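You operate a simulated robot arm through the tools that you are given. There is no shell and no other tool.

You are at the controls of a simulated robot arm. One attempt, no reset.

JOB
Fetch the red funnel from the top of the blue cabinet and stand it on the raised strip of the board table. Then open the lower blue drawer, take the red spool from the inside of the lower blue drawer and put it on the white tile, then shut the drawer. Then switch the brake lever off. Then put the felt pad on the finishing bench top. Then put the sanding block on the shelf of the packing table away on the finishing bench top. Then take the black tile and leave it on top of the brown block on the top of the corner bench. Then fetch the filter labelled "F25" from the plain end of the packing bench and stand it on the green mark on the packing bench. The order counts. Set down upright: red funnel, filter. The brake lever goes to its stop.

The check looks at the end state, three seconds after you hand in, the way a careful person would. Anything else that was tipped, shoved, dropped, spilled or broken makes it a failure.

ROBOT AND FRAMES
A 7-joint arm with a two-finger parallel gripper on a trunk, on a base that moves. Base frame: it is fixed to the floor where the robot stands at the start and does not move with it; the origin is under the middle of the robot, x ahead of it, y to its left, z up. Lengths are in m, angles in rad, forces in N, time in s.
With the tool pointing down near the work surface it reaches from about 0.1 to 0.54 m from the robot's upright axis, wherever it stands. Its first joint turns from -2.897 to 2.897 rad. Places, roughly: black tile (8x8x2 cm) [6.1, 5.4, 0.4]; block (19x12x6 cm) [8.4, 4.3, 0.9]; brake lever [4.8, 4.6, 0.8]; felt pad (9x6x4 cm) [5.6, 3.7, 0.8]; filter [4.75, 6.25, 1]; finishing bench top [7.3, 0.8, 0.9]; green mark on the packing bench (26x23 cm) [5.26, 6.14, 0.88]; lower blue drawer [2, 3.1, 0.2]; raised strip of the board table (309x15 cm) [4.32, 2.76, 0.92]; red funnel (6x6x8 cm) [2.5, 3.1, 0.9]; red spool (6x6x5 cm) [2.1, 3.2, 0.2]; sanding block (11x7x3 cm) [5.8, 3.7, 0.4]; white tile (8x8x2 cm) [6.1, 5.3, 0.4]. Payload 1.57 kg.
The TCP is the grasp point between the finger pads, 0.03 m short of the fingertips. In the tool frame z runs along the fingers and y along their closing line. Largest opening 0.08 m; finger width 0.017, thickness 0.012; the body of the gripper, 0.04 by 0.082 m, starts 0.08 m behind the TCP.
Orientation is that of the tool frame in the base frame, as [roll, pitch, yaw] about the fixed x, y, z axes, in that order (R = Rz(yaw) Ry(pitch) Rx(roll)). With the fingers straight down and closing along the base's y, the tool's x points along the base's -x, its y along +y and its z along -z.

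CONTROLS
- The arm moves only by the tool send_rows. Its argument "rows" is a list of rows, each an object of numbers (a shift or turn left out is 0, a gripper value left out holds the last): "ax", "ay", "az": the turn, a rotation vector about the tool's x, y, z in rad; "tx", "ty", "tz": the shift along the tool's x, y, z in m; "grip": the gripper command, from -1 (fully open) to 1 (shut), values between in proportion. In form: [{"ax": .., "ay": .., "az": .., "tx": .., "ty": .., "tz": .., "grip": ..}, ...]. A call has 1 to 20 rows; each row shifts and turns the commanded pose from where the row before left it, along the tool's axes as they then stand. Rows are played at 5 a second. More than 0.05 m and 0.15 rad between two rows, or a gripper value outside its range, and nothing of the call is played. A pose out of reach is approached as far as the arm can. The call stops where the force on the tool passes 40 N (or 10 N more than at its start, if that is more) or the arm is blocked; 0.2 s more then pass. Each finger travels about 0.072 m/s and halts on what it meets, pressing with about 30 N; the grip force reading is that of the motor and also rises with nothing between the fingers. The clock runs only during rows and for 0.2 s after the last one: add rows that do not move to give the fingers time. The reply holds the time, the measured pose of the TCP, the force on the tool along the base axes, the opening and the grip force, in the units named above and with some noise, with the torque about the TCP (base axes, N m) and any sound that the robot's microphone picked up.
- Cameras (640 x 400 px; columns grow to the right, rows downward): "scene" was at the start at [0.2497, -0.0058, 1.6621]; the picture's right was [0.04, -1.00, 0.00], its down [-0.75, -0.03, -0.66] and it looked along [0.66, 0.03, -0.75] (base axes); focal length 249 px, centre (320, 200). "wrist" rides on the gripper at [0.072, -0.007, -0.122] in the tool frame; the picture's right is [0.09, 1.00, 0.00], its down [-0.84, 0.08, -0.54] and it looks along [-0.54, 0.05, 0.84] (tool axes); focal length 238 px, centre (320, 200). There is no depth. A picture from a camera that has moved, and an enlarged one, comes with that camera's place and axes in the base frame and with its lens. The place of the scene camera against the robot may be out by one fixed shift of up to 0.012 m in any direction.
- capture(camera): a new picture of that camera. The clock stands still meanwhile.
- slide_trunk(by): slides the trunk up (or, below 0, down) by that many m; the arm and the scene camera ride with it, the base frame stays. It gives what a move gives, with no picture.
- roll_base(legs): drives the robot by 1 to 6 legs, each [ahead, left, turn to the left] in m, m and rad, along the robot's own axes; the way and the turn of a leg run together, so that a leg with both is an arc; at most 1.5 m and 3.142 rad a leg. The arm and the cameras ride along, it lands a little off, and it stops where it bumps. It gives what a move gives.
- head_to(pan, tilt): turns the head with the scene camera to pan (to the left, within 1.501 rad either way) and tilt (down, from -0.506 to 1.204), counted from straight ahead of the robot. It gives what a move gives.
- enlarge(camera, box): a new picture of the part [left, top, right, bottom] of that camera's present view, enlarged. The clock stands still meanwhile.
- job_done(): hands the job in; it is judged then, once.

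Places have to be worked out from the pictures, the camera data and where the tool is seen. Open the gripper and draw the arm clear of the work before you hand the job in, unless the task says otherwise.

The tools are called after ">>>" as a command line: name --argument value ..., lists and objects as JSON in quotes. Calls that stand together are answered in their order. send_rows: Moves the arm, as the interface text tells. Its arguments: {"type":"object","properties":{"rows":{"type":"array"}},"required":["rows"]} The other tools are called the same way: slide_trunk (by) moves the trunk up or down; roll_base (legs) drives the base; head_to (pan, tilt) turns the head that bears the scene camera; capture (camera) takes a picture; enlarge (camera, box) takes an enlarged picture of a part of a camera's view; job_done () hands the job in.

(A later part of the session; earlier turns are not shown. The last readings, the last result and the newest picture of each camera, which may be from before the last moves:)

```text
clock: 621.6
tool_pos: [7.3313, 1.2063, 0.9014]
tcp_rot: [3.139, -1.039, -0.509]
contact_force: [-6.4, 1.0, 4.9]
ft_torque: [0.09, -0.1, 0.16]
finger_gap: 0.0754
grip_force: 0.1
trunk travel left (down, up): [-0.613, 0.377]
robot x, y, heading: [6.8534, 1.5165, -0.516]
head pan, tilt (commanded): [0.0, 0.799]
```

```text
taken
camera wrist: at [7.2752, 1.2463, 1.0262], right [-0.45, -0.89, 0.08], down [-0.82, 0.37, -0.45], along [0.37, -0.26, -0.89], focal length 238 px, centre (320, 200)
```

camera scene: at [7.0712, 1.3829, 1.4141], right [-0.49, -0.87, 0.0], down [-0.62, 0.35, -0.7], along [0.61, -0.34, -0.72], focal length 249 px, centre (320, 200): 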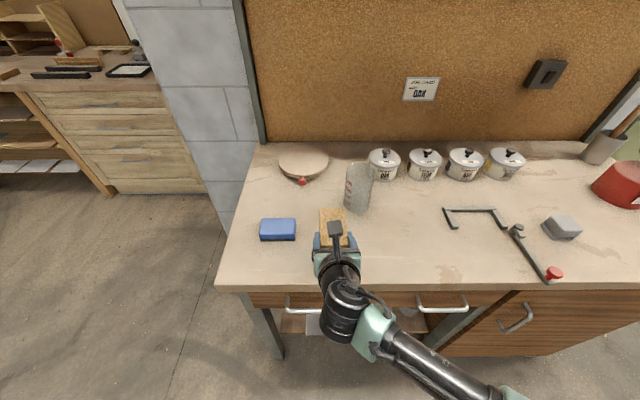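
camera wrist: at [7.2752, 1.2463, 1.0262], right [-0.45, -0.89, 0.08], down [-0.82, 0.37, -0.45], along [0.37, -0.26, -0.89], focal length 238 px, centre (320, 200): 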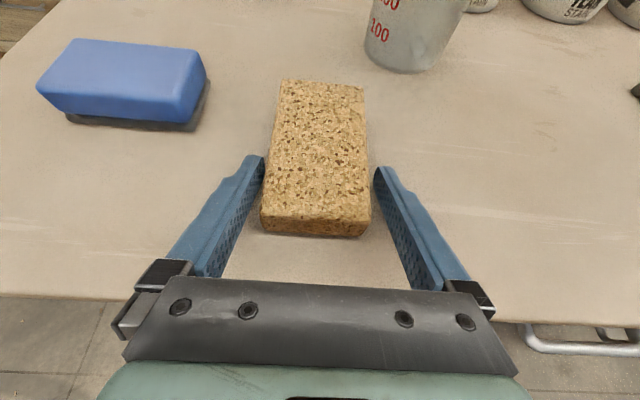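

The block rests free between the open fingers. I raise 5 mm more and back straight out.

>>> send_rows --rows '[{"tx": 0.0043, "tz": -0.0025}, {}, {"tx": -0.0101, "tz": -0.0173}, {"tx": -0.0152, "tz": -0.0259}, {"tx": -0.0202, "tz": -0.0345}, {}]'

>>> capture --camera "wrist"

>>> capture --camera "scene"

```text
clock: 623.0
tool_pos: [7.2531, 1.2523, 0.9071]
tcp_rot: [-3.14, -1.038, -0.508]
contact_force: [0.2, 1.3, -0.5]
ft_torque: [-0.02, 0.0, 0.03]
finger_gap: 0.0761
grip_force: 0.1
trunk travel left (down, up): [-0.613, 0.377]
robot x, y, heading: [6.8509, 1.5127, -0.517]
head pan, tilt (commanded): [0.0, 0.799]
```

```text
taken
camera wrist: at [7.1968, 1.2913, 1.0312], right [-0.44, -0.89, 0.08], down [-0.82, 0.37, -0.45], along [0.37, -0.26, -0.89], focal length 238 px, centre (320, 200)
```

wrist: 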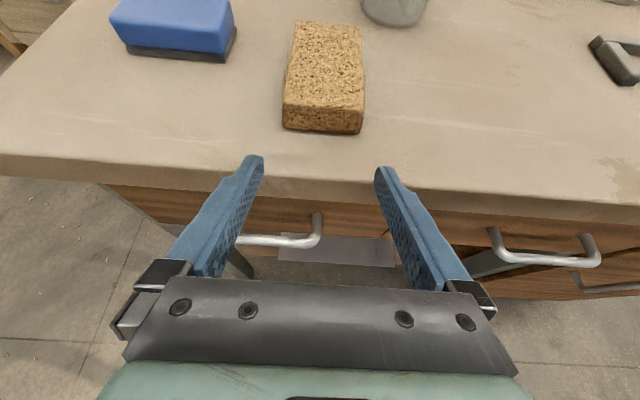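

```text
taken
camera scene: at [7.0716, 1.3827, 1.379], right [-0.49, -0.87, 0.0], down [-0.62, 0.35, -0.7], along [0.61, -0.34, -0.72], focal length 249 px, centre (320, 200)
```

scene: 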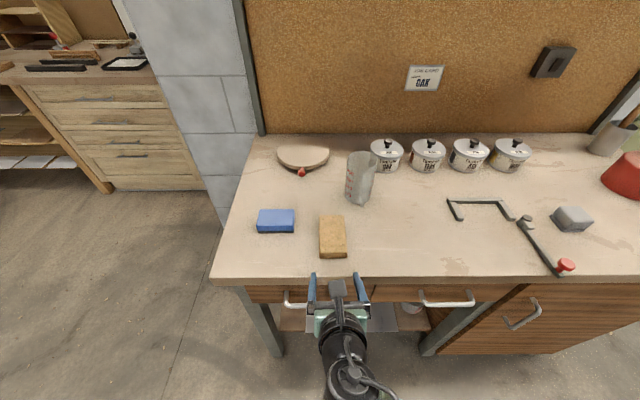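

Felt pad and sanding block both lie on the finishing bench. Now the black tile: I raise the trunk, reduce the lean to 0.65 rad, and drive back to the green-framed bench the way I know.

>>> slide_trunk --by 0.25

>>> roll_base --legs '[[-0.2, 0.48, 0], [-1.5, 0, 0], [-1.1, 0, 0], [0, 0, 1.575]]'

>>> send_rows --rows '[{"ay": -0.13}, {"ay": -0.13}, {"ay": -0.13, "grip": -1}, {}]'

>>> capture --camera "scene"

```text
clock: 625.6
tool_pos: [7.2535, 1.2503, 1.1569]
tcp_rot: [-3.141, -1.04, -0.509]
contact_force: [0.0, -0.2, -0.7]
ft_torque: [0.0, 0.02, -0.03]
finger_gap: 0.0759
grip_force: 0.0
trunk travel left (down, up): [-0.863, 0.127]
robot x, y, heading: [6.8513, 1.5133, -0.513]
head pan, tilt (commanded): [0.0, 0.799]
```

```text
clock: 644.6
tool_pos: [4.9279, 3.6875, 1.158]
tcp_rot: [-3.141, -1.039, 1.05]
contact_force: [0.3, 0.4, -0.1]
ft_torque: [0.0, -0.03, 0.03]
finger_gap: 0.0758
grip_force: 0.1
trunk travel left (down, up): [-0.863, 0.127]
robot x, y, heading: [4.6571, 3.2904, 1.036]
head pan, tilt (commanded): [0.0, 0.799]
```

```text
clock: 645.6
tool_pos: [4.9286, 3.6872, 1.159]
tcp_rot: [3.141, -0.65, 1.051]
contact_force: [0.5, 0.5, -0.2]
ft_torque: [-0.03, 0.0, 0.02]
finger_gap: 0.0799
grip_force: 0.0
trunk travel left (down, up): [-0.863, 0.127]
robot x, y, heading: [4.6621, 3.2848, 1.04]
head pan, tilt (commanded): [0.0, 0.799]
```

```text
taken
camera scene: at [4.7879, 3.4962, 1.6291], right [0.86, -0.5, 0.0], down [-0.36, -0.62, -0.7], along [0.35, 0.6, -0.72], focal length 249 px, centre (320, 200)
```

scene: 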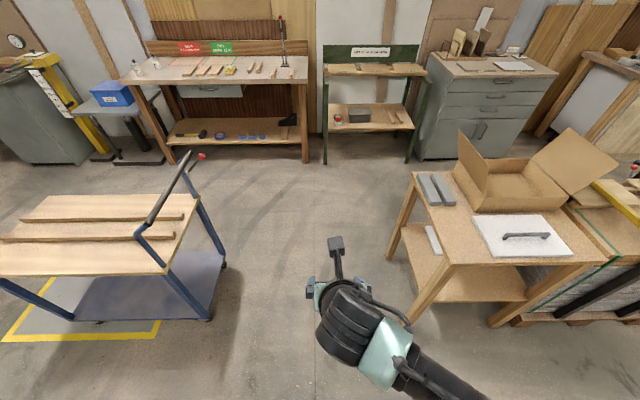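

Everything stands as left; the lever is up. I drive up the gap and toward the green bench.

>>> roll_base --legs '[[1.45, -0.03, 0.015], [0.3, -0.22, 0]]'

>>> head_to --pan 0.0 --tilt 0.9

>>> capture --camera "scene"

>>> capture --camera "wrist"

```text
clock: 654.8
tool_pos: [6.032, 5.0762, 1.1578]
tcp_rot: [3.141, -0.651, 1.055]
contact_force: [-0.1, 0.1, -0.6]
ft_torque: [-0.01, 0.02, 0.01]
finger_gap: 0.0799
grip_force: 0.1
trunk travel left (down, up): [-0.863, 0.127]
robot x, y, heading: [5.7654, 4.6799, 1.046]
head pan, tilt (commanded): [0.0, 0.799]
```

```text
clock: 655.5
tool_pos: [6.0329, 5.0776, 1.1583]
tcp_rot: [-3.14, -0.65, 1.054]
contact_force: [-0.5, -0.2, -0.3]
ft_torque: [0.0, 0.0, -0.03]
finger_gap: 0.0802
grip_force: 0.1
trunk travel left (down, up): [-0.863, 0.127]
robot x, y, heading: [5.7654, 4.6792, 1.049]
head pan, tilt (commanded): [0.0, 0.901]
```

```text
taken
camera scene: at [5.8902, 4.8818, 1.6211], right [0.86, -0.5, 0.0], down [-0.39, -0.68, -0.62], along [0.31, 0.54, -0.78], focal length 249 px, centre (320, 200)
```

scene: 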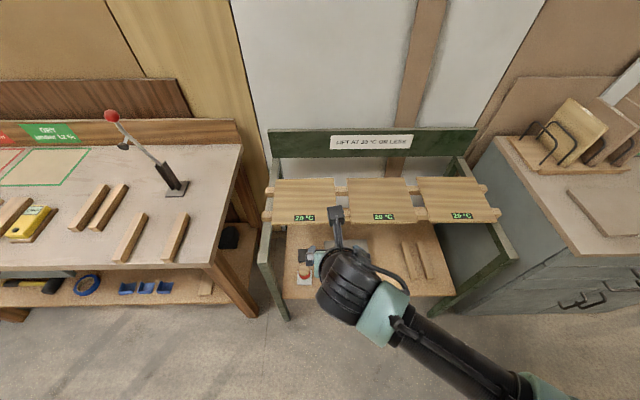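

```text
taken
camera wrist: at [6.0192, 5.0665, 1.2981], right [0.9, -0.43, 0.05], down [-0.42, -0.9, -0.08], along [0.08, 0.04, -1.0], focal length 238 px, centre (320, 200)
```

wrist: 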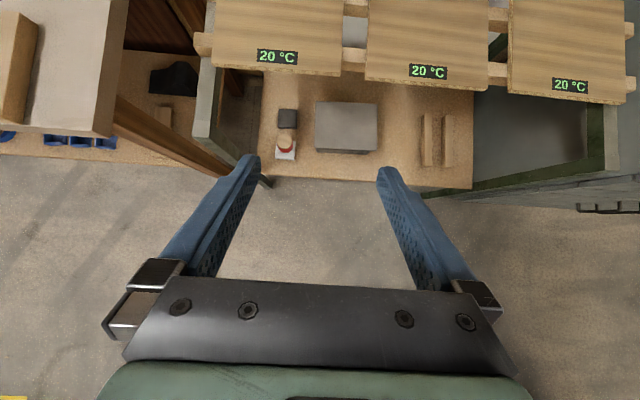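

The wrist camera now looks straight down on black tile, spool and box. I enlarge it to measure the black tile.

>>> enlarge --camera "wrist" --box '[240, 85, 400, 185]'

```text
4.00 times, centred on (320, 135) of wrist
camera zoom: at [6.0192, 5.0665, 1.2981], right [0.9, -0.43, 0.05], down [-0.42, -0.9, -0.08], along [0.08, 0.04, -1.0], focal length 953 px, centre (320, 460)
```

zoom: 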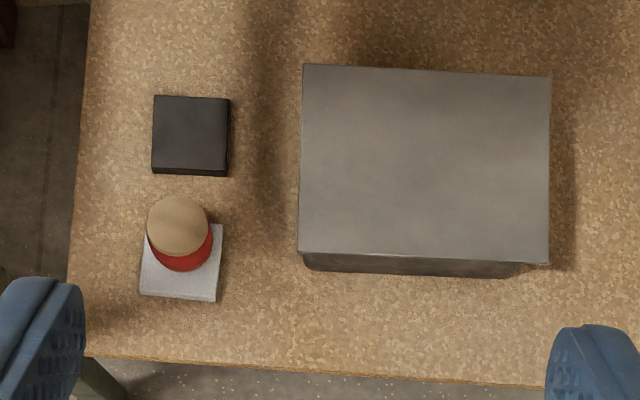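

Tile: centre (6.113, 5.434), side about 7 cm, edges at −0.44 rad. It fits between the open fingers. I line the tool up (left 10.6 cm, turn 0.075 rad) and lower the trunk in front of the bench.

>>> send_rows --rows '[{"ty": -0.036, "ax": 0.0454, "az": -0.0597}, {"ty": -0.036}, {"ty": -0.034}, {}]'

>>> slide_trunk --by -0.4

>>> slide_trunk --by -0.2

>>> capture --camera "wrist"

>>> capture --camera "scene"

```text
clock: 656.5
tool_pos: [5.9368, 5.123, 1.1581]
tcp_rot: [-3.14, -0.651, 1.128]
contact_force: [-0.1, 0.6, 0.1]
ft_torque: [-0.02, 0.03, -0.01]
finger_gap: 0.08
grip_force: 0.0
trunk travel left (down, up): [-0.863, 0.127]
robot x, y, heading: [5.7656, 4.6804, 1.047]
head pan, tilt (commanded): [0.0, 0.901]
```

```text
clock: 660.3
tool_pos: [5.9381, 5.1227, 0.7581]
tcp_rot: [3.141, -0.65, 1.127]
contact_force: [-0.1, -0.9, -0.2]
ft_torque: [0.01, 0.01, 0.03]
finger_gap: 0.0799
grip_force: 0.0
trunk travel left (down, up): [-0.463, 0.527]
robot x, y, heading: [5.7693, 4.6793, 1.042]
head pan, tilt (commanded): [0.0, 0.901]
```

```text
clock: 662.5
tool_pos: [5.9379, 5.1235, 0.5587]
tcp_rot: [-3.141, -0.651, 1.127]
contact_force: [-0.3, 0.1, -0.3]
ft_torque: [-0.02, -0.01, 0.02]
finger_gap: 0.0798
grip_force: 0.1
trunk travel left (down, up): [-0.263, 0.727]
robot x, y, heading: [5.7663, 4.6783, 1.048]
head pan, tilt (commanded): [0.0, 0.901]
```

```text
taken
camera wrist: at [5.9245, 5.1116, 0.6988], right [0.93, -0.36, 0.06], down [-0.36, -0.93, -0.08], along [0.08, 0.05, -1.0], focal length 238 px, centre (320, 200)
```

wrist: 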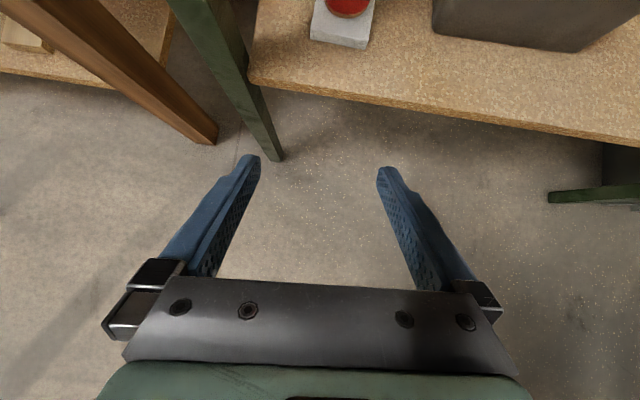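

```text
taken
camera scene: at [5.8897, 4.8816, 1.0212], right [0.86, -0.5, 0.0], down [-0.39, -0.68, -0.62], along [0.31, 0.54, -0.78], focal length 249 px, centre (320, 200)
```

scene: 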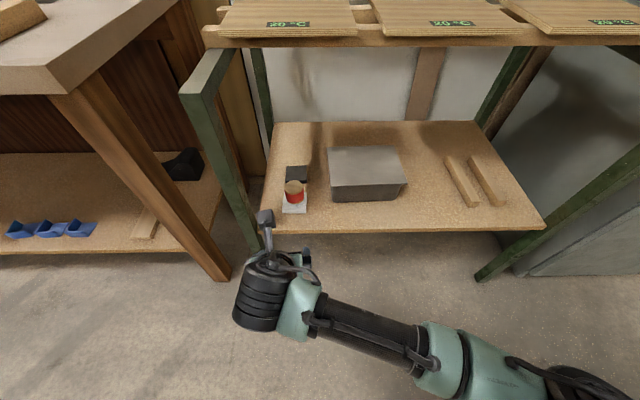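

Clear of the left leg by about 5 cm. I drive 0.24 m ahead, passing above the spool (tips at z 0.53, spool top 0.48).

>>> roll_base --legs '[[0.24, 0.0, 0]]'

>>> capture --camera "wrist"

>>> capture --camera "scene"

```text
clock: 664.2
tool_pos: [6.0545, 5.3294, 0.5592]
tcp_rot: [3.141, -0.652, 1.129]
contact_force: [0.0, -0.4, -0.5]
ft_torque: [0.01, -0.01, -0.04]
finger_gap: 0.0799
grip_force: 0.2
trunk travel left (down, up): [-0.263, 0.727]
robot x, y, heading: [5.8827, 4.8838, 1.047]
head pan, tilt (commanded): [0.0, 0.901]
```

```text
taken
camera wrist: at [6.0425, 5.317, 0.6987], right [0.93, -0.36, 0.06], down [-0.35, -0.93, -0.08], along [0.08, 0.05, -1.0], focal length 238 px, centre (320, 200)
```

wrist: 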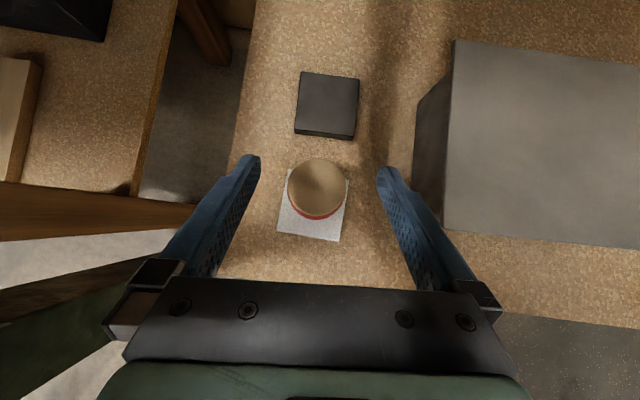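

```text
taken
camera scene: at [6.0082, 5.0869, 1.0212], right [0.87, -0.5, 0.0], down [-0.39, -0.68, -0.62], along [0.31, 0.54, -0.78], focal length 249 px, centre (320, 200)
```

scene: 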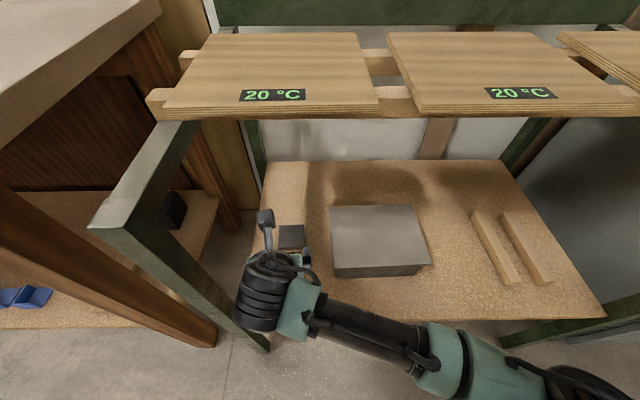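

The tile is centred ahead between the fingers. I lower 1.5 cm (still above the spool) and move forward 12 cm over the tile.

>>> slide_trunk --by -0.015

>>> send_rows --rows '[{"tx": 0.0318, "tz": 0.0243, "ty": 0.0028}, {"tx": 0.0318, "tz": 0.0243, "ty": 0.0028}, {"tx": 0.0318, "tz": 0.0243, "ty": 0.0028}, {}]'

>>> capture --camera "wrist"

>>> capture --camera "scene"

```text
clock: 664.9
tool_pos: [6.0558, 5.3291, 0.5442]
tcp_rot: [3.141, -0.651, 1.13]
contact_force: [0.2, 0.1, 0.0]
ft_torque: [0.01, -0.02, -0.02]
finger_gap: 0.0798
grip_force: 0.0
trunk travel left (down, up): [-0.248, 0.742]
robot x, y, heading: [5.8852, 4.8827, 1.051]
head pan, tilt (commanded): [0.0, 0.901]
```

```text
clock: 665.9
tool_pos: [6.1149, 5.4348, 0.5444]
tcp_rot: [-3.139, -0.65, 1.131]
contact_force: [0.0, 1.4, 0.7]
ft_torque: [0.01, 0.0, -0.02]
finger_gap: 0.0801
grip_force: 0.0
trunk travel left (down, up): [-0.248, 0.742]
robot x, y, heading: [5.8863, 4.8861, 1.043]
head pan, tilt (commanded): [0.0, 0.901]
```

```text
taken
camera wrist: at [6.1023, 5.4219, 0.685], right [0.93, -0.36, 0.05], down [-0.35, -0.93, -0.08], along [0.08, 0.05, -1.0], focal length 238 px, centre (320, 200)
```

wrist: 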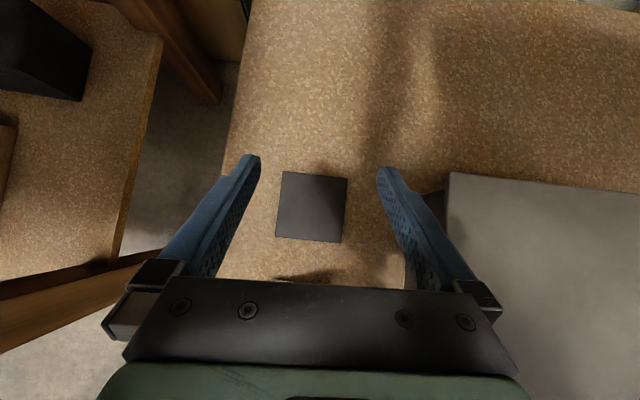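

```text
taken
camera scene: at [6.0082, 5.087, 1.0062], right [0.87, -0.5, 0.0], down [-0.39, -0.68, -0.62], along [0.31, 0.54, -0.78], focal length 249 px, centre (320, 200)
```

scene: 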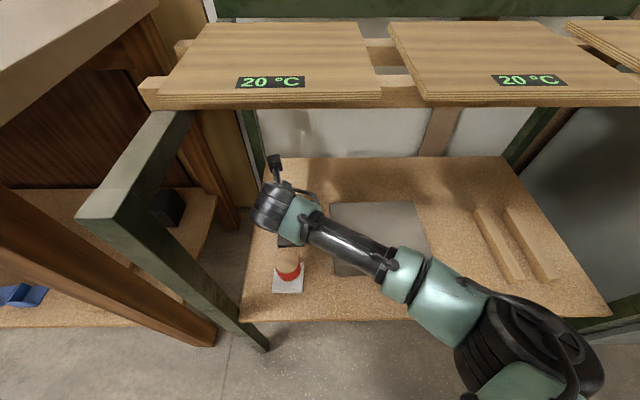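

The tile is perfectly lined up, but my forearm passes close above the gray box and would come down on it. I back out and set the base about 0.18 m further left with a slightly larger lean, so the forearm stays in front of the box.

>>> send_rows --rows '[{"tx": -0.0318, "tz": -0.0243, "ty": -0.0028}, {"tx": -0.0318, "tz": -0.0243, "ty": -0.0028}, {"tx": -0.0318, "tz": -0.0243, "ty": -0.0028}, {}]'

>>> roll_base --legs '[[-0.26, 0.0, 0], [0, 0.18, 0]]'

>>> send_rows --rows '[{"ty": 0.045, "ay": 0.05}, {"ty": 0.045, "ay": 0.05}, {"ty": 0.045}, {"ty": 0.045}, {}]'

>>> capture --camera "wrist"

>>> capture --camera "scene"

```text
clock: 666.9
tool_pos: [6.0555, 5.3288, 0.5433]
tcp_rot: [-3.141, -0.653, 1.129]
contact_force: [-0.3, 0.4, 0.3]
ft_torque: [-0.01, 0.01, -0.03]
finger_gap: 0.0801
grip_force: 0.1
trunk travel left (down, up): [-0.248, 0.742]
robot x, y, heading: [5.8798, 4.8806, 1.044]
head pan, tilt (commanded): [0.0, 0.901]
```

```text
clock: 669.8
tool_pos: [5.7703, 5.1933, 0.5432]
tcp_rot: [3.142, -0.65, 1.13]
contact_force: [-0.1, 0.5, -0.3]
ft_torque: [0.01, 0.0, -0.01]
finger_gap: 0.0802
grip_force: 0.0
trunk travel left (down, up): [-0.248, 0.742]
robot x, y, heading: [5.5983, 4.7483, 1.047]
head pan, tilt (commanded): [0.0, 0.901]
```

```text
clock: 671.0
tool_pos: [5.9315, 5.1156, 0.5422]
tcp_rot: [-3.139, -0.749, 1.129]
contact_force: [-0.2, -0.5, 0.5]
ft_torque: [-0.03, -0.03, 0.01]
finger_gap: 0.0799
grip_force: 0.0
trunk travel left (down, up): [-0.248, 0.742]
robot x, y, heading: [5.6027, 4.7483, 1.051]
head pan, tilt (commanded): [0.0, 0.901]
```

```text
taken
camera wrist: at [5.9131, 5.0916, 0.6807], right [0.93, -0.36, 0.06], down [-0.35, -0.92, -0.17], along [0.12, 0.14, -0.98], focal length 238 px, centre (320, 200)
```

wrist: 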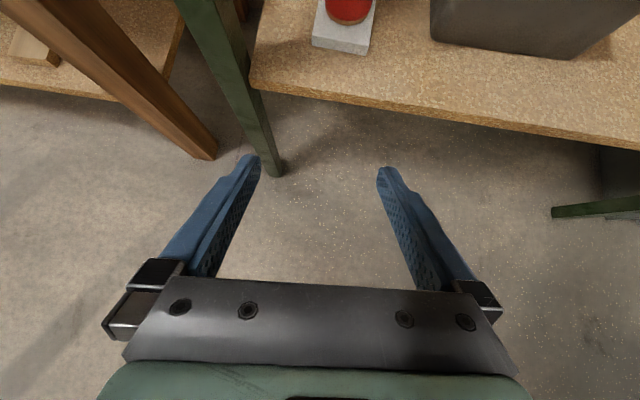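

```text
taken
camera scene: at [5.7228, 4.952, 1.0062], right [0.87, -0.5, 0.0], down [-0.39, -0.68, -0.62], along [0.31, 0.54, -0.78], focal length 249 px, centre (320, 200)
```

scene: 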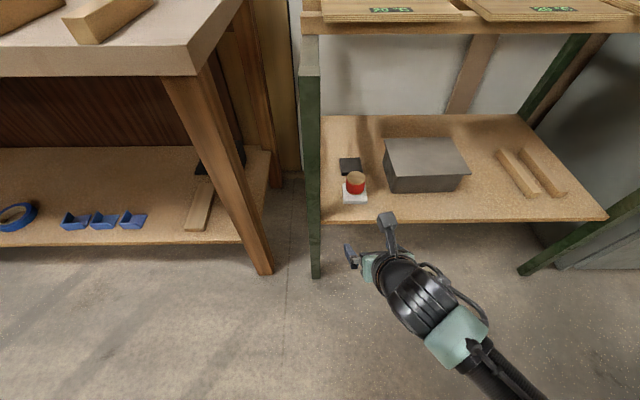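

The pose holds. I drive ahead 0.25 m again over the spool and look.

>>> roll_base --legs '[[0.25, 0.0, 0]]'

>>> capture --camera "wrist"

>>> capture --camera "scene"

```text
clock: 672.8
tool_pos: [6.0533, 5.3338, 0.5419]
tcp_rot: [3.141, -0.751, 1.136]
contact_force: [-0.2, 0.1, -1.1]
ft_torque: [0.02, 0.04, -0.01]
finger_gap: 0.0801
grip_force: 0.0
trunk travel left (down, up): [-0.248, 0.742]
robot x, y, heading: [5.7245, 4.9595, 1.051]
head pan, tilt (commanded): [0.0, 0.901]
```

```text
taken
camera wrist: at [6.0344, 5.3087, 0.6807], right [0.93, -0.36, 0.06], down [-0.34, -0.92, -0.17], along [0.12, 0.14, -0.98], focal length 238 px, centre (320, 200)
```

wrist: 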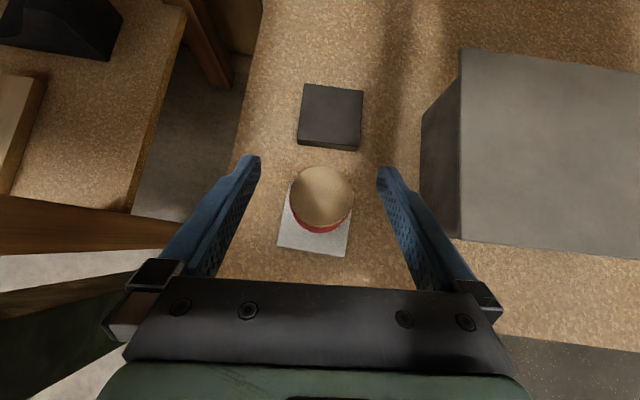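

```text
taken
camera scene: at [5.8451, 5.1678, 1.0062], right [0.87, -0.5, 0.0], down [-0.39, -0.68, -0.62], along [0.31, 0.54, -0.78], focal length 249 px, centre (320, 200)
```

scene: 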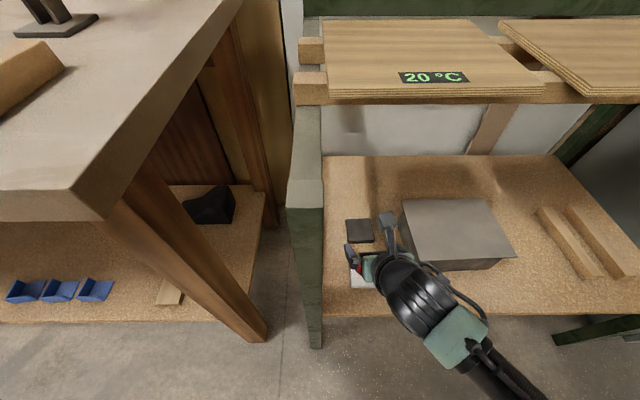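

The tile again projects to (6.112, 5.432). I move forward 11.4 cm and right 1.2 cm, then check the wrist against the box.

>>> send_rows --rows '[{"tx": 0.0278, "tz": 0.0259, "ty": 0.0039}, {"tx": 0.0278, "tz": 0.0259, "ty": 0.0039}, {"tx": 0.0276, "tz": 0.0258, "ty": 0.0039}, {}]'

>>> capture --camera "wrist"

>>> enlarge --camera "scene" --box '[290, 130, 570, 400]'

```text
clock: 673.8
tool_pos: [6.1092, 5.4312, 0.5434]
tcp_rot: [-3.14, -0.751, 1.134]
contact_force: [-0.3, 0.3, -0.1]
ft_torque: [-0.02, 0.01, -0.01]
finger_gap: 0.0799
grip_force: 0.0
trunk travel left (down, up): [-0.248, 0.742]
robot x, y, heading: [5.7259, 4.9647, 1.056]
head pan, tilt (commanded): [0.0, 0.901]
```

```text
taken
camera wrist: at [6.0915, 5.4062, 0.6812], right [0.93, -0.36, 0.06], down [-0.34, -0.92, -0.17], along [0.12, 0.14, -0.98], focal length 238 px, centre (320, 200)
```

wrist: 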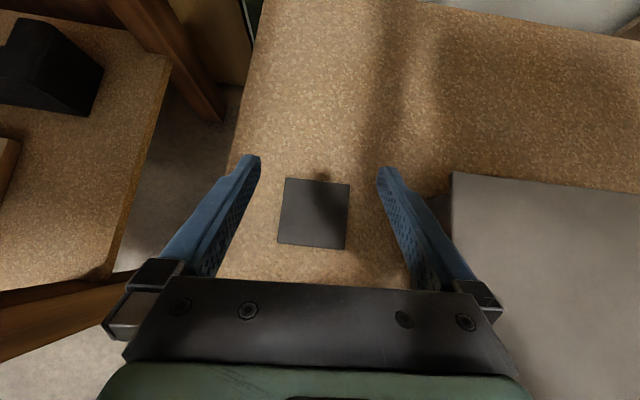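

```text
1.48 times, centred on (430, 265) of scene
camera zoom: at [5.8451, 5.1679, 1.0062], right [0.87, -0.5, 0.0], down [-0.39, -0.68, -0.62], along [0.31, 0.54, -0.78], focal length 369 px, centre (157, 104)
```

zoom: 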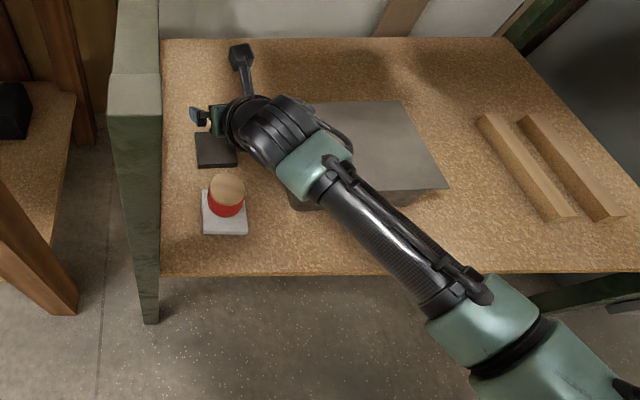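

The tool is over the tile (within 2 mm, aligned to 1°), and the forearm lies in front of the box. I lower 9 cm with the arm and look.

>>> send_rows --rows '[{"tx": -0.0205, "tz": 0.0219}, {"tx": -0.0205, "tz": 0.0219}, {"tx": -0.0136, "tz": 0.0146}, {}]'

>>> capture --camera "wrist"

>>> capture --camera "scene"

```text
clock: 674.8
tool_pos: [6.1111, 5.4315, 0.463]
tcp_rot: [-3.139, -0.751, 1.137]
contact_force: [0.0, -0.2, -0.3]
ft_torque: [0.0, -0.03, 0.01]
finger_gap: 0.08
grip_force: 0.1
trunk travel left (down, up): [-0.248, 0.742]
robot x, y, heading: [5.7184, 4.968, 1.053]
head pan, tilt (commanded): [0.0, 0.901]
```

```text
taken
camera wrist: at [6.0927, 5.4071, 0.6009], right [0.93, -0.36, 0.06], down [-0.34, -0.92, -0.17], along [0.12, 0.14, -0.98], focal length 238 px, centre (320, 200)
```

wrist: 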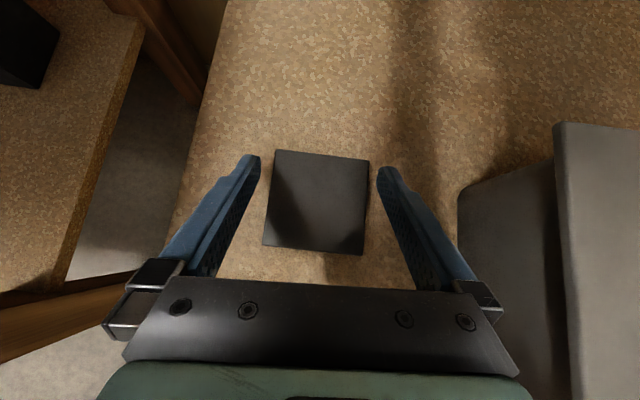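

```text
taken
camera scene: at [5.8452, 5.1678, 1.0062], right [0.87, -0.5, 0.0], down [-0.39, -0.68, -0.62], along [0.31, 0.54, -0.78], focal length 249 px, centre (320, 200)
```

scene: 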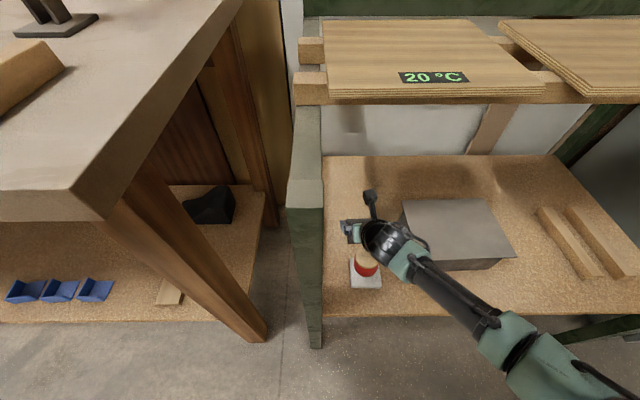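

The tile sits between the fingers with a few millimetres either side. I lower the last 2 cm in small steps.

>>> send_rows --rows '[{"tx": -0.0055, "tz": 0.0058}, {"tx": -0.0034, "tz": 0.0037}, {}]'

>>> send_rows --rows '[{"tx": -0.002, "tz": 0.0022}, {}, {"tx": -0.002, "tz": 0.0022}, {}]'

>>> capture --camera "wrist"

```text
clock: 675.6
tool_pos: [6.1135, 5.4309, 0.4534]
tcp_rot: [3.141, -0.759, 1.137]
contact_force: [4.4, -1.2, 20.5]
ft_torque: [-1.48, 0.81, 0.33]
finger_gap: 0.0801
grip_force: 0.0
trunk travel left (down, up): [-0.248, 0.742]
robot x, y, heading: [5.7213, 4.9616, 1.051]
head pan, tilt (commanded): [0.0, 0.901]
```

```text
clock: 676.4
tool_pos: [6.1144, 5.4357, 0.4541]
tcp_rot: [-3.138, -0.768, 1.132]
contact_force: [0.4, 0.7, 18.3]
ft_torque: [-1.38, 0.81, -0.08]
finger_gap: 0.0801
grip_force: 0.0
trunk travel left (down, up): [-0.248, 0.742]
robot x, y, heading: [5.7184, 4.9632, 1.054]
head pan, tilt (commanded): [0.0, 0.901]
stopped in row 3: the force on the tool passed its limit at 42 N (the readings are from after the stop); the commanded pose is now the measured one
```

```text
taken
camera wrist: at [6.0954, 5.4088, 0.5914], right [0.93, -0.36, 0.06], down [-0.34, -0.92, -0.19], along [0.13, 0.16, -0.98], focal length 238 px, centre (320, 200)
```

wrist: 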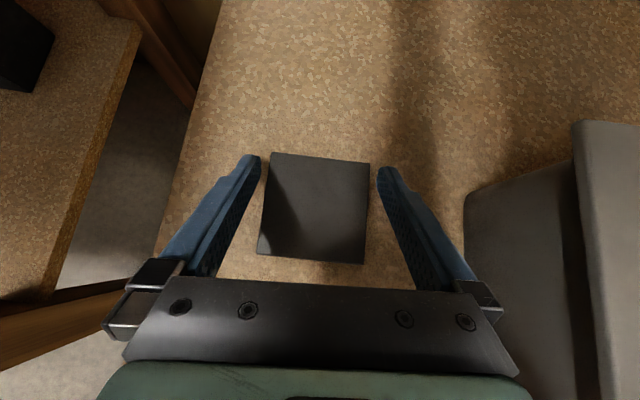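

The torque points to a contact 8 cm behind the tool tip: the hand's underside met the spool's top edge. I raise 4 cm at once and check the spool.

>>> send_rows --rows '[{"tx": 0.0136, "tz": -0.0146}, {"tx": 0.0136, "tz": -0.0146}, {}]'

>>> capture --camera "scene"

>>> enlarge --camera "scene" --box '[310, 170, 530, 320]'

```text
clock: 677.2
tool_pos: [6.1146, 5.4327, 0.4908]
tcp_rot: [-3.139, -0.758, 1.132]
contact_force: [-0.9, 0.0, 0.5]
ft_torque: [0.0, -0.01, -0.03]
finger_gap: 0.08
grip_force: 0.1
trunk travel left (down, up): [-0.248, 0.742]
robot x, y, heading: [5.7249, 4.9631, 1.051]
head pan, tilt (commanded): [0.0, 0.901]
```

```text
taken
camera scene: at [5.8451, 5.1678, 1.0061], right [0.87, -0.5, 0.0], down [-0.39, -0.68, -0.62], along [0.31, 0.54, -0.78], focal length 249 px, centre (320, 200)
```

scene: 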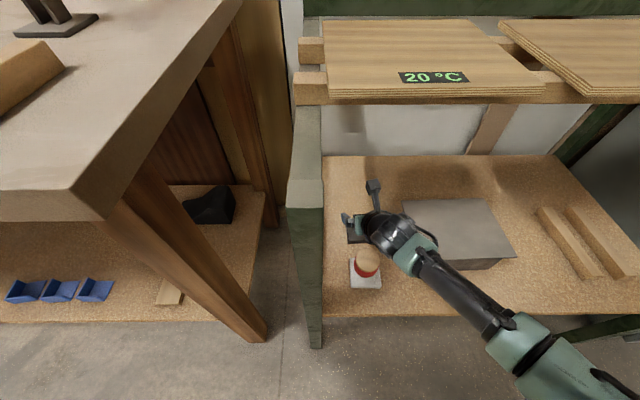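

```text
2.67 times, centred on (420, 245) of scene
camera zoom: at [5.8451, 5.1678, 1.0061], right [0.87, -0.5, 0.0], down [-0.39, -0.68, -0.62], along [0.31, 0.54, -0.78], focal length 664 px, centre (53, 80)
```

zoom: 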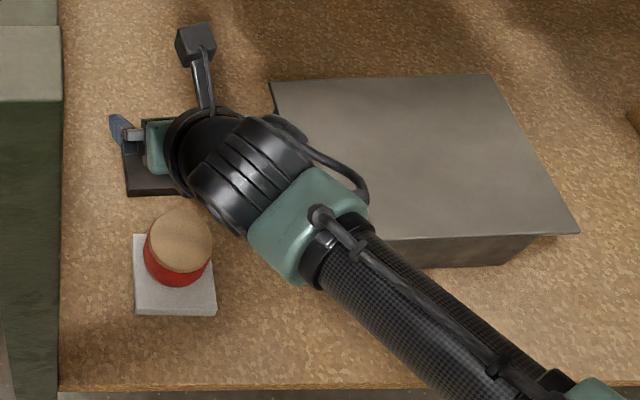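

The spool still stands upright on its tile. I reduce the lean to 0.45 rad, which lifts the hand away from the spool, and look again.

>>> send_rows --rows '[{"ay": -0.1}, {"ay": -0.1}, {"ay": -0.1}, {}]'

>>> capture --camera "wrist"

>>> enlarge --camera "scene" --box '[310, 60, 530, 320]'

```text
clock: 678.2
tool_pos: [6.114, 5.4337, 0.4901]
tcp_rot: [-3.137, -0.459, 1.132]
contact_force: [-0.1, -1.0, 0.1]
ft_torque: [0.0, -0.01, -0.01]
finger_gap: 0.0799
grip_force: 0.0
trunk travel left (down, up): [-0.248, 0.742]
robot x, y, heading: [5.7202, 4.9633, 1.053]
head pan, tilt (commanded): [0.0, 0.901]
```

```text
taken
camera wrist: at [6.1129, 5.4457, 0.6316], right [0.94, -0.35, 0.04], down [-0.35, -0.93, 0.11], along [0.0, -0.12, -0.99], focal length 238 px, centre (320, 200)
```

wrist: 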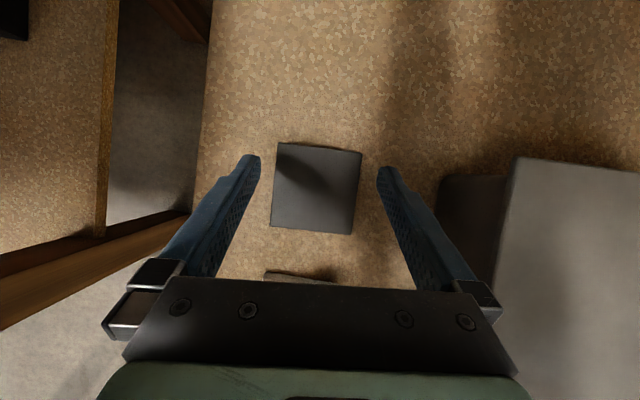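

```text
1.54 times, centred on (420, 190) of scene
camera zoom: at [5.8451, 5.1678, 1.0062], right [0.87, -0.5, 0.0], down [-0.39, -0.68, -0.62], along [0.31, 0.54, -0.78], focal length 383 px, centre (166, 215)
```

zoom: 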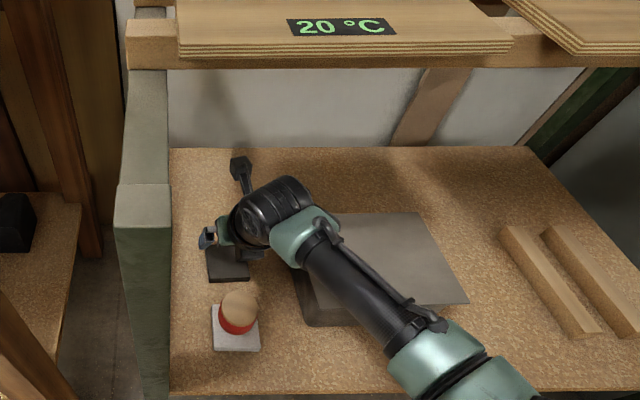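

The geometry looks right now: hand above and behind the spool, tile centred. I lower 4 cm, then the last millimetres gently.

>>> send_rows --rows '[{"tx": -0.0089, "tz": 0.0179}, {"tx": -0.0066, "tz": 0.0134}, {}]'

>>> send_rows --rows '[{"tx": -0.0018, "tz": 0.0036}, {}, {"tx": -0.0009, "tz": 0.0018}, {}]'

>>> capture --camera "wrist"

```text
clock: 679.0
tool_pos: [6.1139, 5.4329, 0.4581]
tcp_rot: [-3.138, -0.461, 1.132]
contact_force: [-0.1, 0.3, -0.2]
ft_torque: [-0.03, -0.01, -0.05]
finger_gap: 0.0801
grip_force: 0.0
trunk travel left (down, up): [-0.248, 0.742]
robot x, y, heading: [5.7211, 4.9644, 1.05]
head pan, tilt (commanded): [0.0, 0.901]
```

```text
clock: 680.0
tool_pos: [6.1134, 5.433, 0.4504]
tcp_rot: [-3.14, -0.463, 1.133]
contact_force: [-2.2, -2.9, 8.8]
ft_torque: [-0.24, -0.27, -0.17]
finger_gap: 0.0794
grip_force: 0.0
trunk travel left (down, up): [-0.248, 0.742]
robot x, y, heading: [5.7227, 4.965, 1.053]
head pan, tilt (commanded): [0.0, 0.901]
```

```text
taken
camera wrist: at [6.1124, 5.4457, 0.5916], right [0.94, -0.35, 0.04], down [-0.35, -0.93, 0.11], along [0.0, -0.12, -0.99], focal length 238 px, centre (320, 200)
```

wrist: 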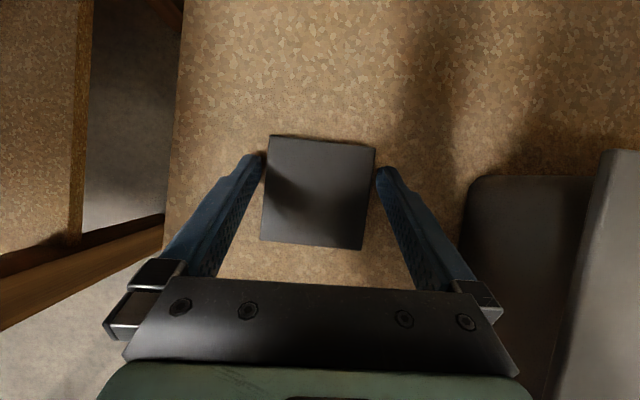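

The right fingertip touches the shelf, so the fingers are fully down around the tile. I raise 2 mm and close.

>>> send_rows --rows '[{"tx": 0.0009, "tz": -0.0018}, {}, {"grip": 1}, {}, {}, {}]'

>>> capture --camera "wrist"

```text
clock: 681.4
tool_pos: [6.1128, 5.4325, 0.451]
tcp_rot: [-3.139, -0.46, 1.133]
contact_force: [-0.1, 1.0, 0.0]
ft_torque: [0.02, 0.0, 0.01]
finger_gap: 0.0692
grip_force: 30.2
trunk travel left (down, up): [-0.248, 0.742]
robot x, y, heading: [5.7179, 4.9615, 1.054]
head pan, tilt (commanded): [0.0, 0.901]
```

```text
taken
camera wrist: at [6.1122, 5.446, 0.5917], right [0.94, -0.35, 0.04], down [-0.35, -0.93, 0.11], along [0.0, -0.12, -0.99], focal length 238 px, centre (320, 200)
```

wrist: 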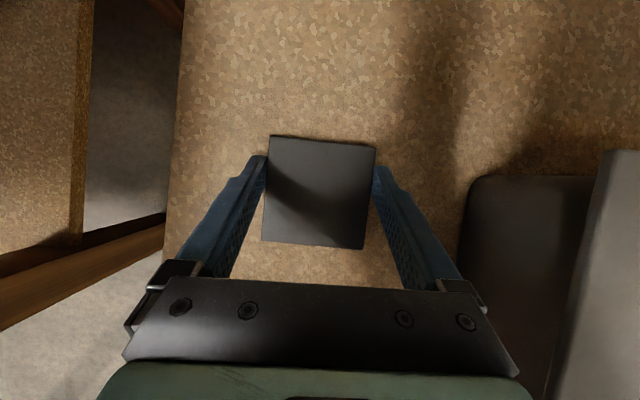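

Held (gap 69 mm). I lift straight up 5 cm, check, then to z 0.55 so the tile's underside clears the spool, and reverse out.

>>> send_rows --rows '[{"tx": 0.0089, "tz": -0.0179}, {"tx": 0.0133, "tz": -0.0269}, {}]'

>>> capture --camera "wrist"

>>> send_rows --rows '[{"tx": 0.0089, "tz": -0.0179}, {"tx": 0.0133, "tz": -0.0269}, {}]'

>>> enlarge --camera "scene" --box '[310, 60, 530, 320]'

```text
clock: 682.2
tool_pos: [6.1138, 5.4343, 0.5008]
tcp_rot: [-3.139, -0.46, 1.132]
contact_force: [0.4, 0.2, -1.9]
ft_torque: [-0.01, 0.02, 0.03]
finger_gap: 0.0693
grip_force: 30.3
trunk travel left (down, up): [-0.248, 0.742]
robot x, y, heading: [5.7201, 4.9596, 1.052]
head pan, tilt (commanded): [0.0, 0.901]
```

```text
taken
camera wrist: at [6.1119, 5.4464, 0.6416], right [0.94, -0.35, 0.04], down [-0.35, -0.93, 0.11], along [0.0, -0.12, -0.99], focal length 238 px, centre (320, 200)
```

wrist: 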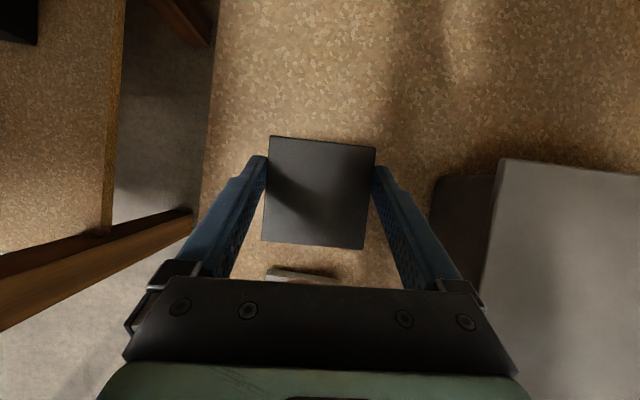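

```text
clock: 683.0
tool_pos: [6.1124, 5.4344, 0.5497]
tcp_rot: [-3.139, -0.461, 1.132]
contact_force: [-0.6, 0.6, -0.9]
ft_torque: [-0.02, -0.01, -0.02]
finger_gap: 0.069
grip_force: 30.2
trunk travel left (down, up): [-0.248, 0.742]
robot x, y, heading: [5.7229, 4.9637, 1.054]
head pan, tilt (commanded): [0.0, 0.901]
```

```text
1.54 times, centred on (420, 190) of scene
camera zoom: at [5.8451, 5.1678, 1.0062], right [0.87, -0.5, 0.0], down [-0.39, -0.68, -0.62], along [0.31, 0.54, -0.78], focal length 383 px, centre (166, 215)
```

zoom: 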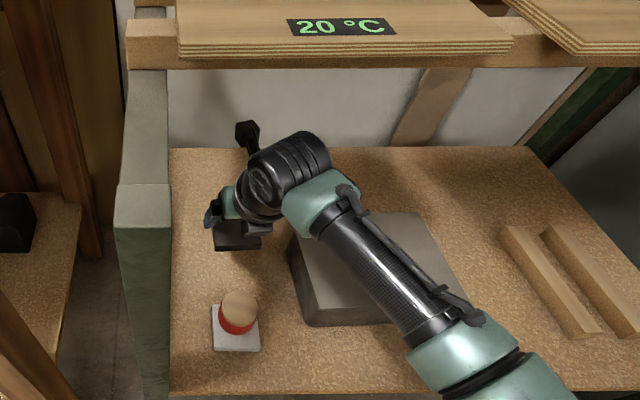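

The tile is up and clear. I reverse straight back 0.35 m out of the bench, then raise the trunk and check.

>>> roll_base --legs '[[-0.35, 0.0, 0]]'

>>> slide_trunk --by 0.4

>>> slide_trunk --by 0.2

>>> capture --camera "scene"

>>> capture --camera "wrist"

```text
clock: 685.3
tool_pos: [5.9422, 5.1371, 0.5488]
tcp_rot: [-3.138, -0.461, 1.134]
contact_force: [0.3, -0.6, -0.6]
ft_torque: [-0.02, 0.0, 0.01]
finger_gap: 0.0692
grip_force: 29.5
trunk travel left (down, up): [-0.248, 0.742]
robot x, y, heading: [5.5551, 4.6688, 1.052]
head pan, tilt (commanded): [0.0, 0.901]
```

```text
clock: 689.1
tool_pos: [5.9421, 5.1368, 0.95]
tcp_rot: [-3.138, -0.46, 1.135]
contact_force: [-0.6, 0.5, -1.0]
ft_torque: [-0.03, -0.02, 0.02]
finger_gap: 0.0693
grip_force: 30.3
trunk travel left (down, up): [-0.648, 0.342]
robot x, y, heading: [5.5525, 4.6659, 1.054]
head pan, tilt (commanded): [0.0, 0.901]
```

```text
clock: 691.3
tool_pos: [5.942, 5.1359, 1.1499]
tcp_rot: [-3.138, -0.461, 1.134]
contact_force: [-1.2, -0.3, -1.3]
ft_torque: [-0.04, -0.02, -0.04]
finger_gap: 0.069
grip_force: 30.2
trunk travel left (down, up): [-0.848, 0.142]
robot x, y, heading: [5.5555, 4.6655, 1.051]
head pan, tilt (commanded): [0.0, 0.901]
```

```text
taken
camera scene: at [5.6755, 4.8707, 1.6061], right [0.87, -0.49, 0.0], down [-0.39, -0.68, -0.62], along [0.31, 0.54, -0.78], focal length 249 px, centre (320, 200)
```

scene: 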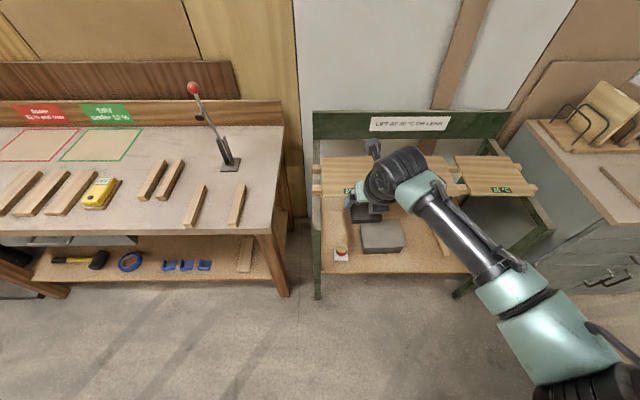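

```text
taken
camera wrist: at [5.9416, 5.1491, 1.2904], right [0.94, -0.34, 0.04], down [-0.35, -0.93, 0.11], along [0.0, -0.12, -0.99], focal length 238 px, centre (320, 200)
```

wrist: 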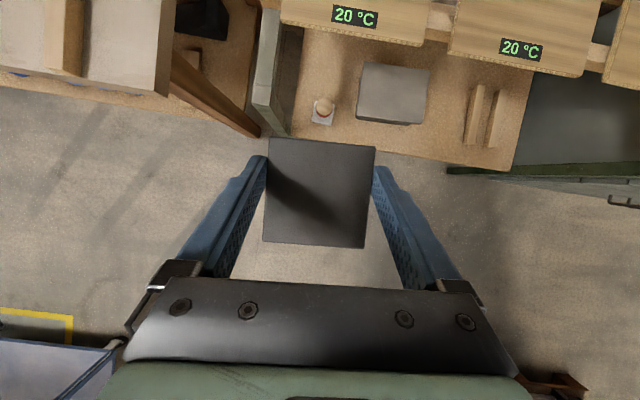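

The tile is in hand and everything on the bench is in order. I turn to face along the back corridor and drive toward the corner bench.

>>> roll_base --legs '[[0, 0, -1.566], [1.2, 0.15, 0]]'

>>> head_to --pan 0.3 --tilt 0.5

>>> capture --camera "scene"

```text
clock: 701.1
tool_pos: [7.1294, 3.8417, 1.1485]
tcp_rot: [-3.139, -0.46, -0.423]
contact_force: [-0.4, 0.0, -0.6]
ft_torque: [0.0, -0.04, 0.0]
finger_gap: 0.0689
grip_force: 30.4
trunk travel left (down, up): [-0.848, 0.142]
robot x, y, heading: [6.655, 4.2247, -0.505]
head pan, tilt (commanded): [0.0, 0.901]
```

```text
clock: 702.0
tool_pos: [7.1303, 3.8425, 1.1484]
tcp_rot: [-3.138, -0.462, -0.425]
contact_force: [-0.6, 0.0, -0.2]
ft_torque: [0.01, 0.0, -0.02]
finger_gap: 0.0689
grip_force: 29.7
trunk travel left (down, up): [-0.848, 0.142]
robot x, y, heading: [6.6513, 4.223, -0.505]
head pan, tilt (commanded): [0.3, 0.499]
```

```text
taken
camera scene: at [6.8944, 4.1166, 1.64], right [-0.2, -0.98, 0.0], down [-0.47, 0.1, -0.88], along [0.86, -0.18, -0.48], focal length 249 px, centre (320, 200)
```

scene: 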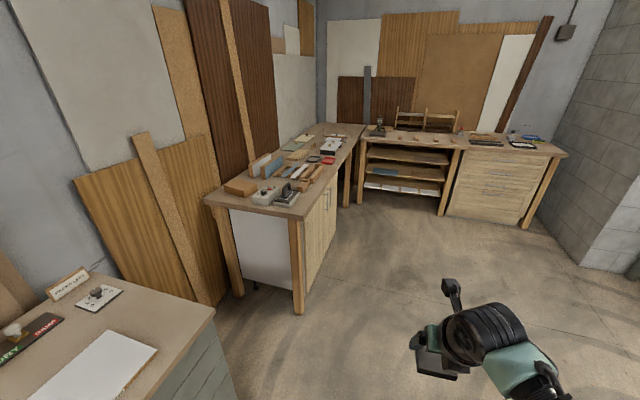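

The corner bench's near end is ahead left, with the brown block at its near corner. I enlarge it.

>>> enlarge --camera "scene" --box '[190, 120, 390, 240]'

```text
3.20 times, centred on (290, 180) of scene
camera zoom: at [6.8944, 4.1166, 1.64], right [-0.2, -0.98, 0.0], down [-0.47, 0.1, -0.88], along [0.86, -0.18, -0.48], focal length 796 px, centre (416, 264)
```

zoom: 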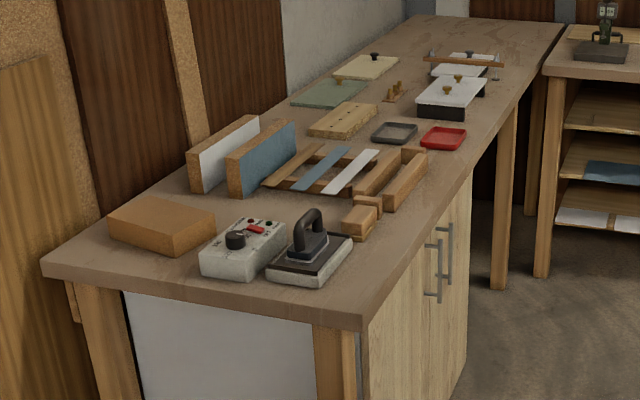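

Bench end edge at e1≈5.04, brown block centre about (8.445, 4.325) with its near end toward me, top z≈0.95. I drive ahead 1.03 m, turn left, and approach the corner between gray cabinet and bench in steps.

>>> roll_base --legs '[[1.03, 0.0, 0], [0, 0, 0.88]]'

>>> head_to --pan 0.0 --tilt 0.8

>>> capture --camera "scene"

>>> capture --camera "wrist"

```text
clock: 709.6
tool_pos: [8.1674, 3.8269, 1.1507]
tcp_rot: [-3.139, -0.461, 0.436]
contact_force: [0.5, -0.1, -1.0]
ft_torque: [-0.01, 0.0, 0.01]
finger_gap: 0.0692
grip_force: 30.0
trunk travel left (down, up): [-0.848, 0.142]
robot x, y, heading: [7.5687, 3.7156, 0.354]
head pan, tilt (commanded): [0.3, 0.499]
```

```text
clock: 710.4
tool_pos: [8.1668, 3.8272, 1.1484]
tcp_rot: [-3.138, -0.459, 0.435]
contact_force: [-0.3, 1.2, -0.8]
ft_torque: [-0.02, -0.02, -0.01]
finger_gap: 0.0689
grip_force: 30.2
trunk travel left (down, up): [-0.848, 0.142]
robot x, y, heading: [7.5632, 3.7183, 0.356]
head pan, tilt (commanded): [0.0, 0.799]
```

```text
taken
camera scene: at [7.8023, 3.7951, 1.6141], right [0.35, -0.94, 0.0], down [-0.67, -0.25, -0.7], along [0.65, 0.24, -0.72], focal length 249 px, centre (320, 200)
```

scene: 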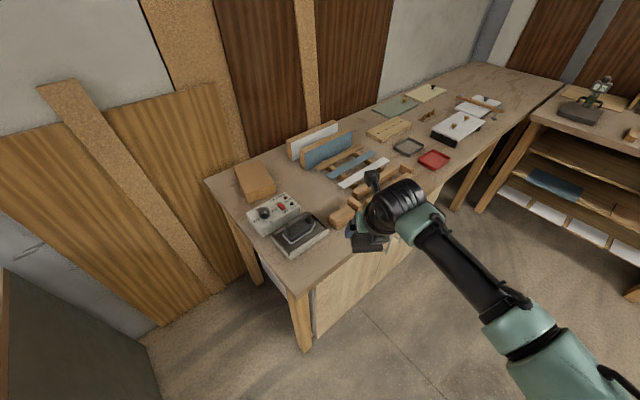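

```text
taken
camera wrist: at [8.1739, 3.837, 1.2904], right [0.5, -0.87, 0.04], down [-0.86, -0.49, 0.11], along [-0.08, -0.09, -0.99], focal length 238 px, centre (320, 200)
```

wrist: 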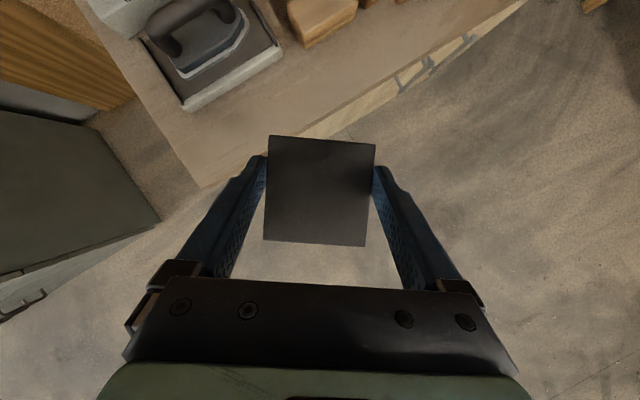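

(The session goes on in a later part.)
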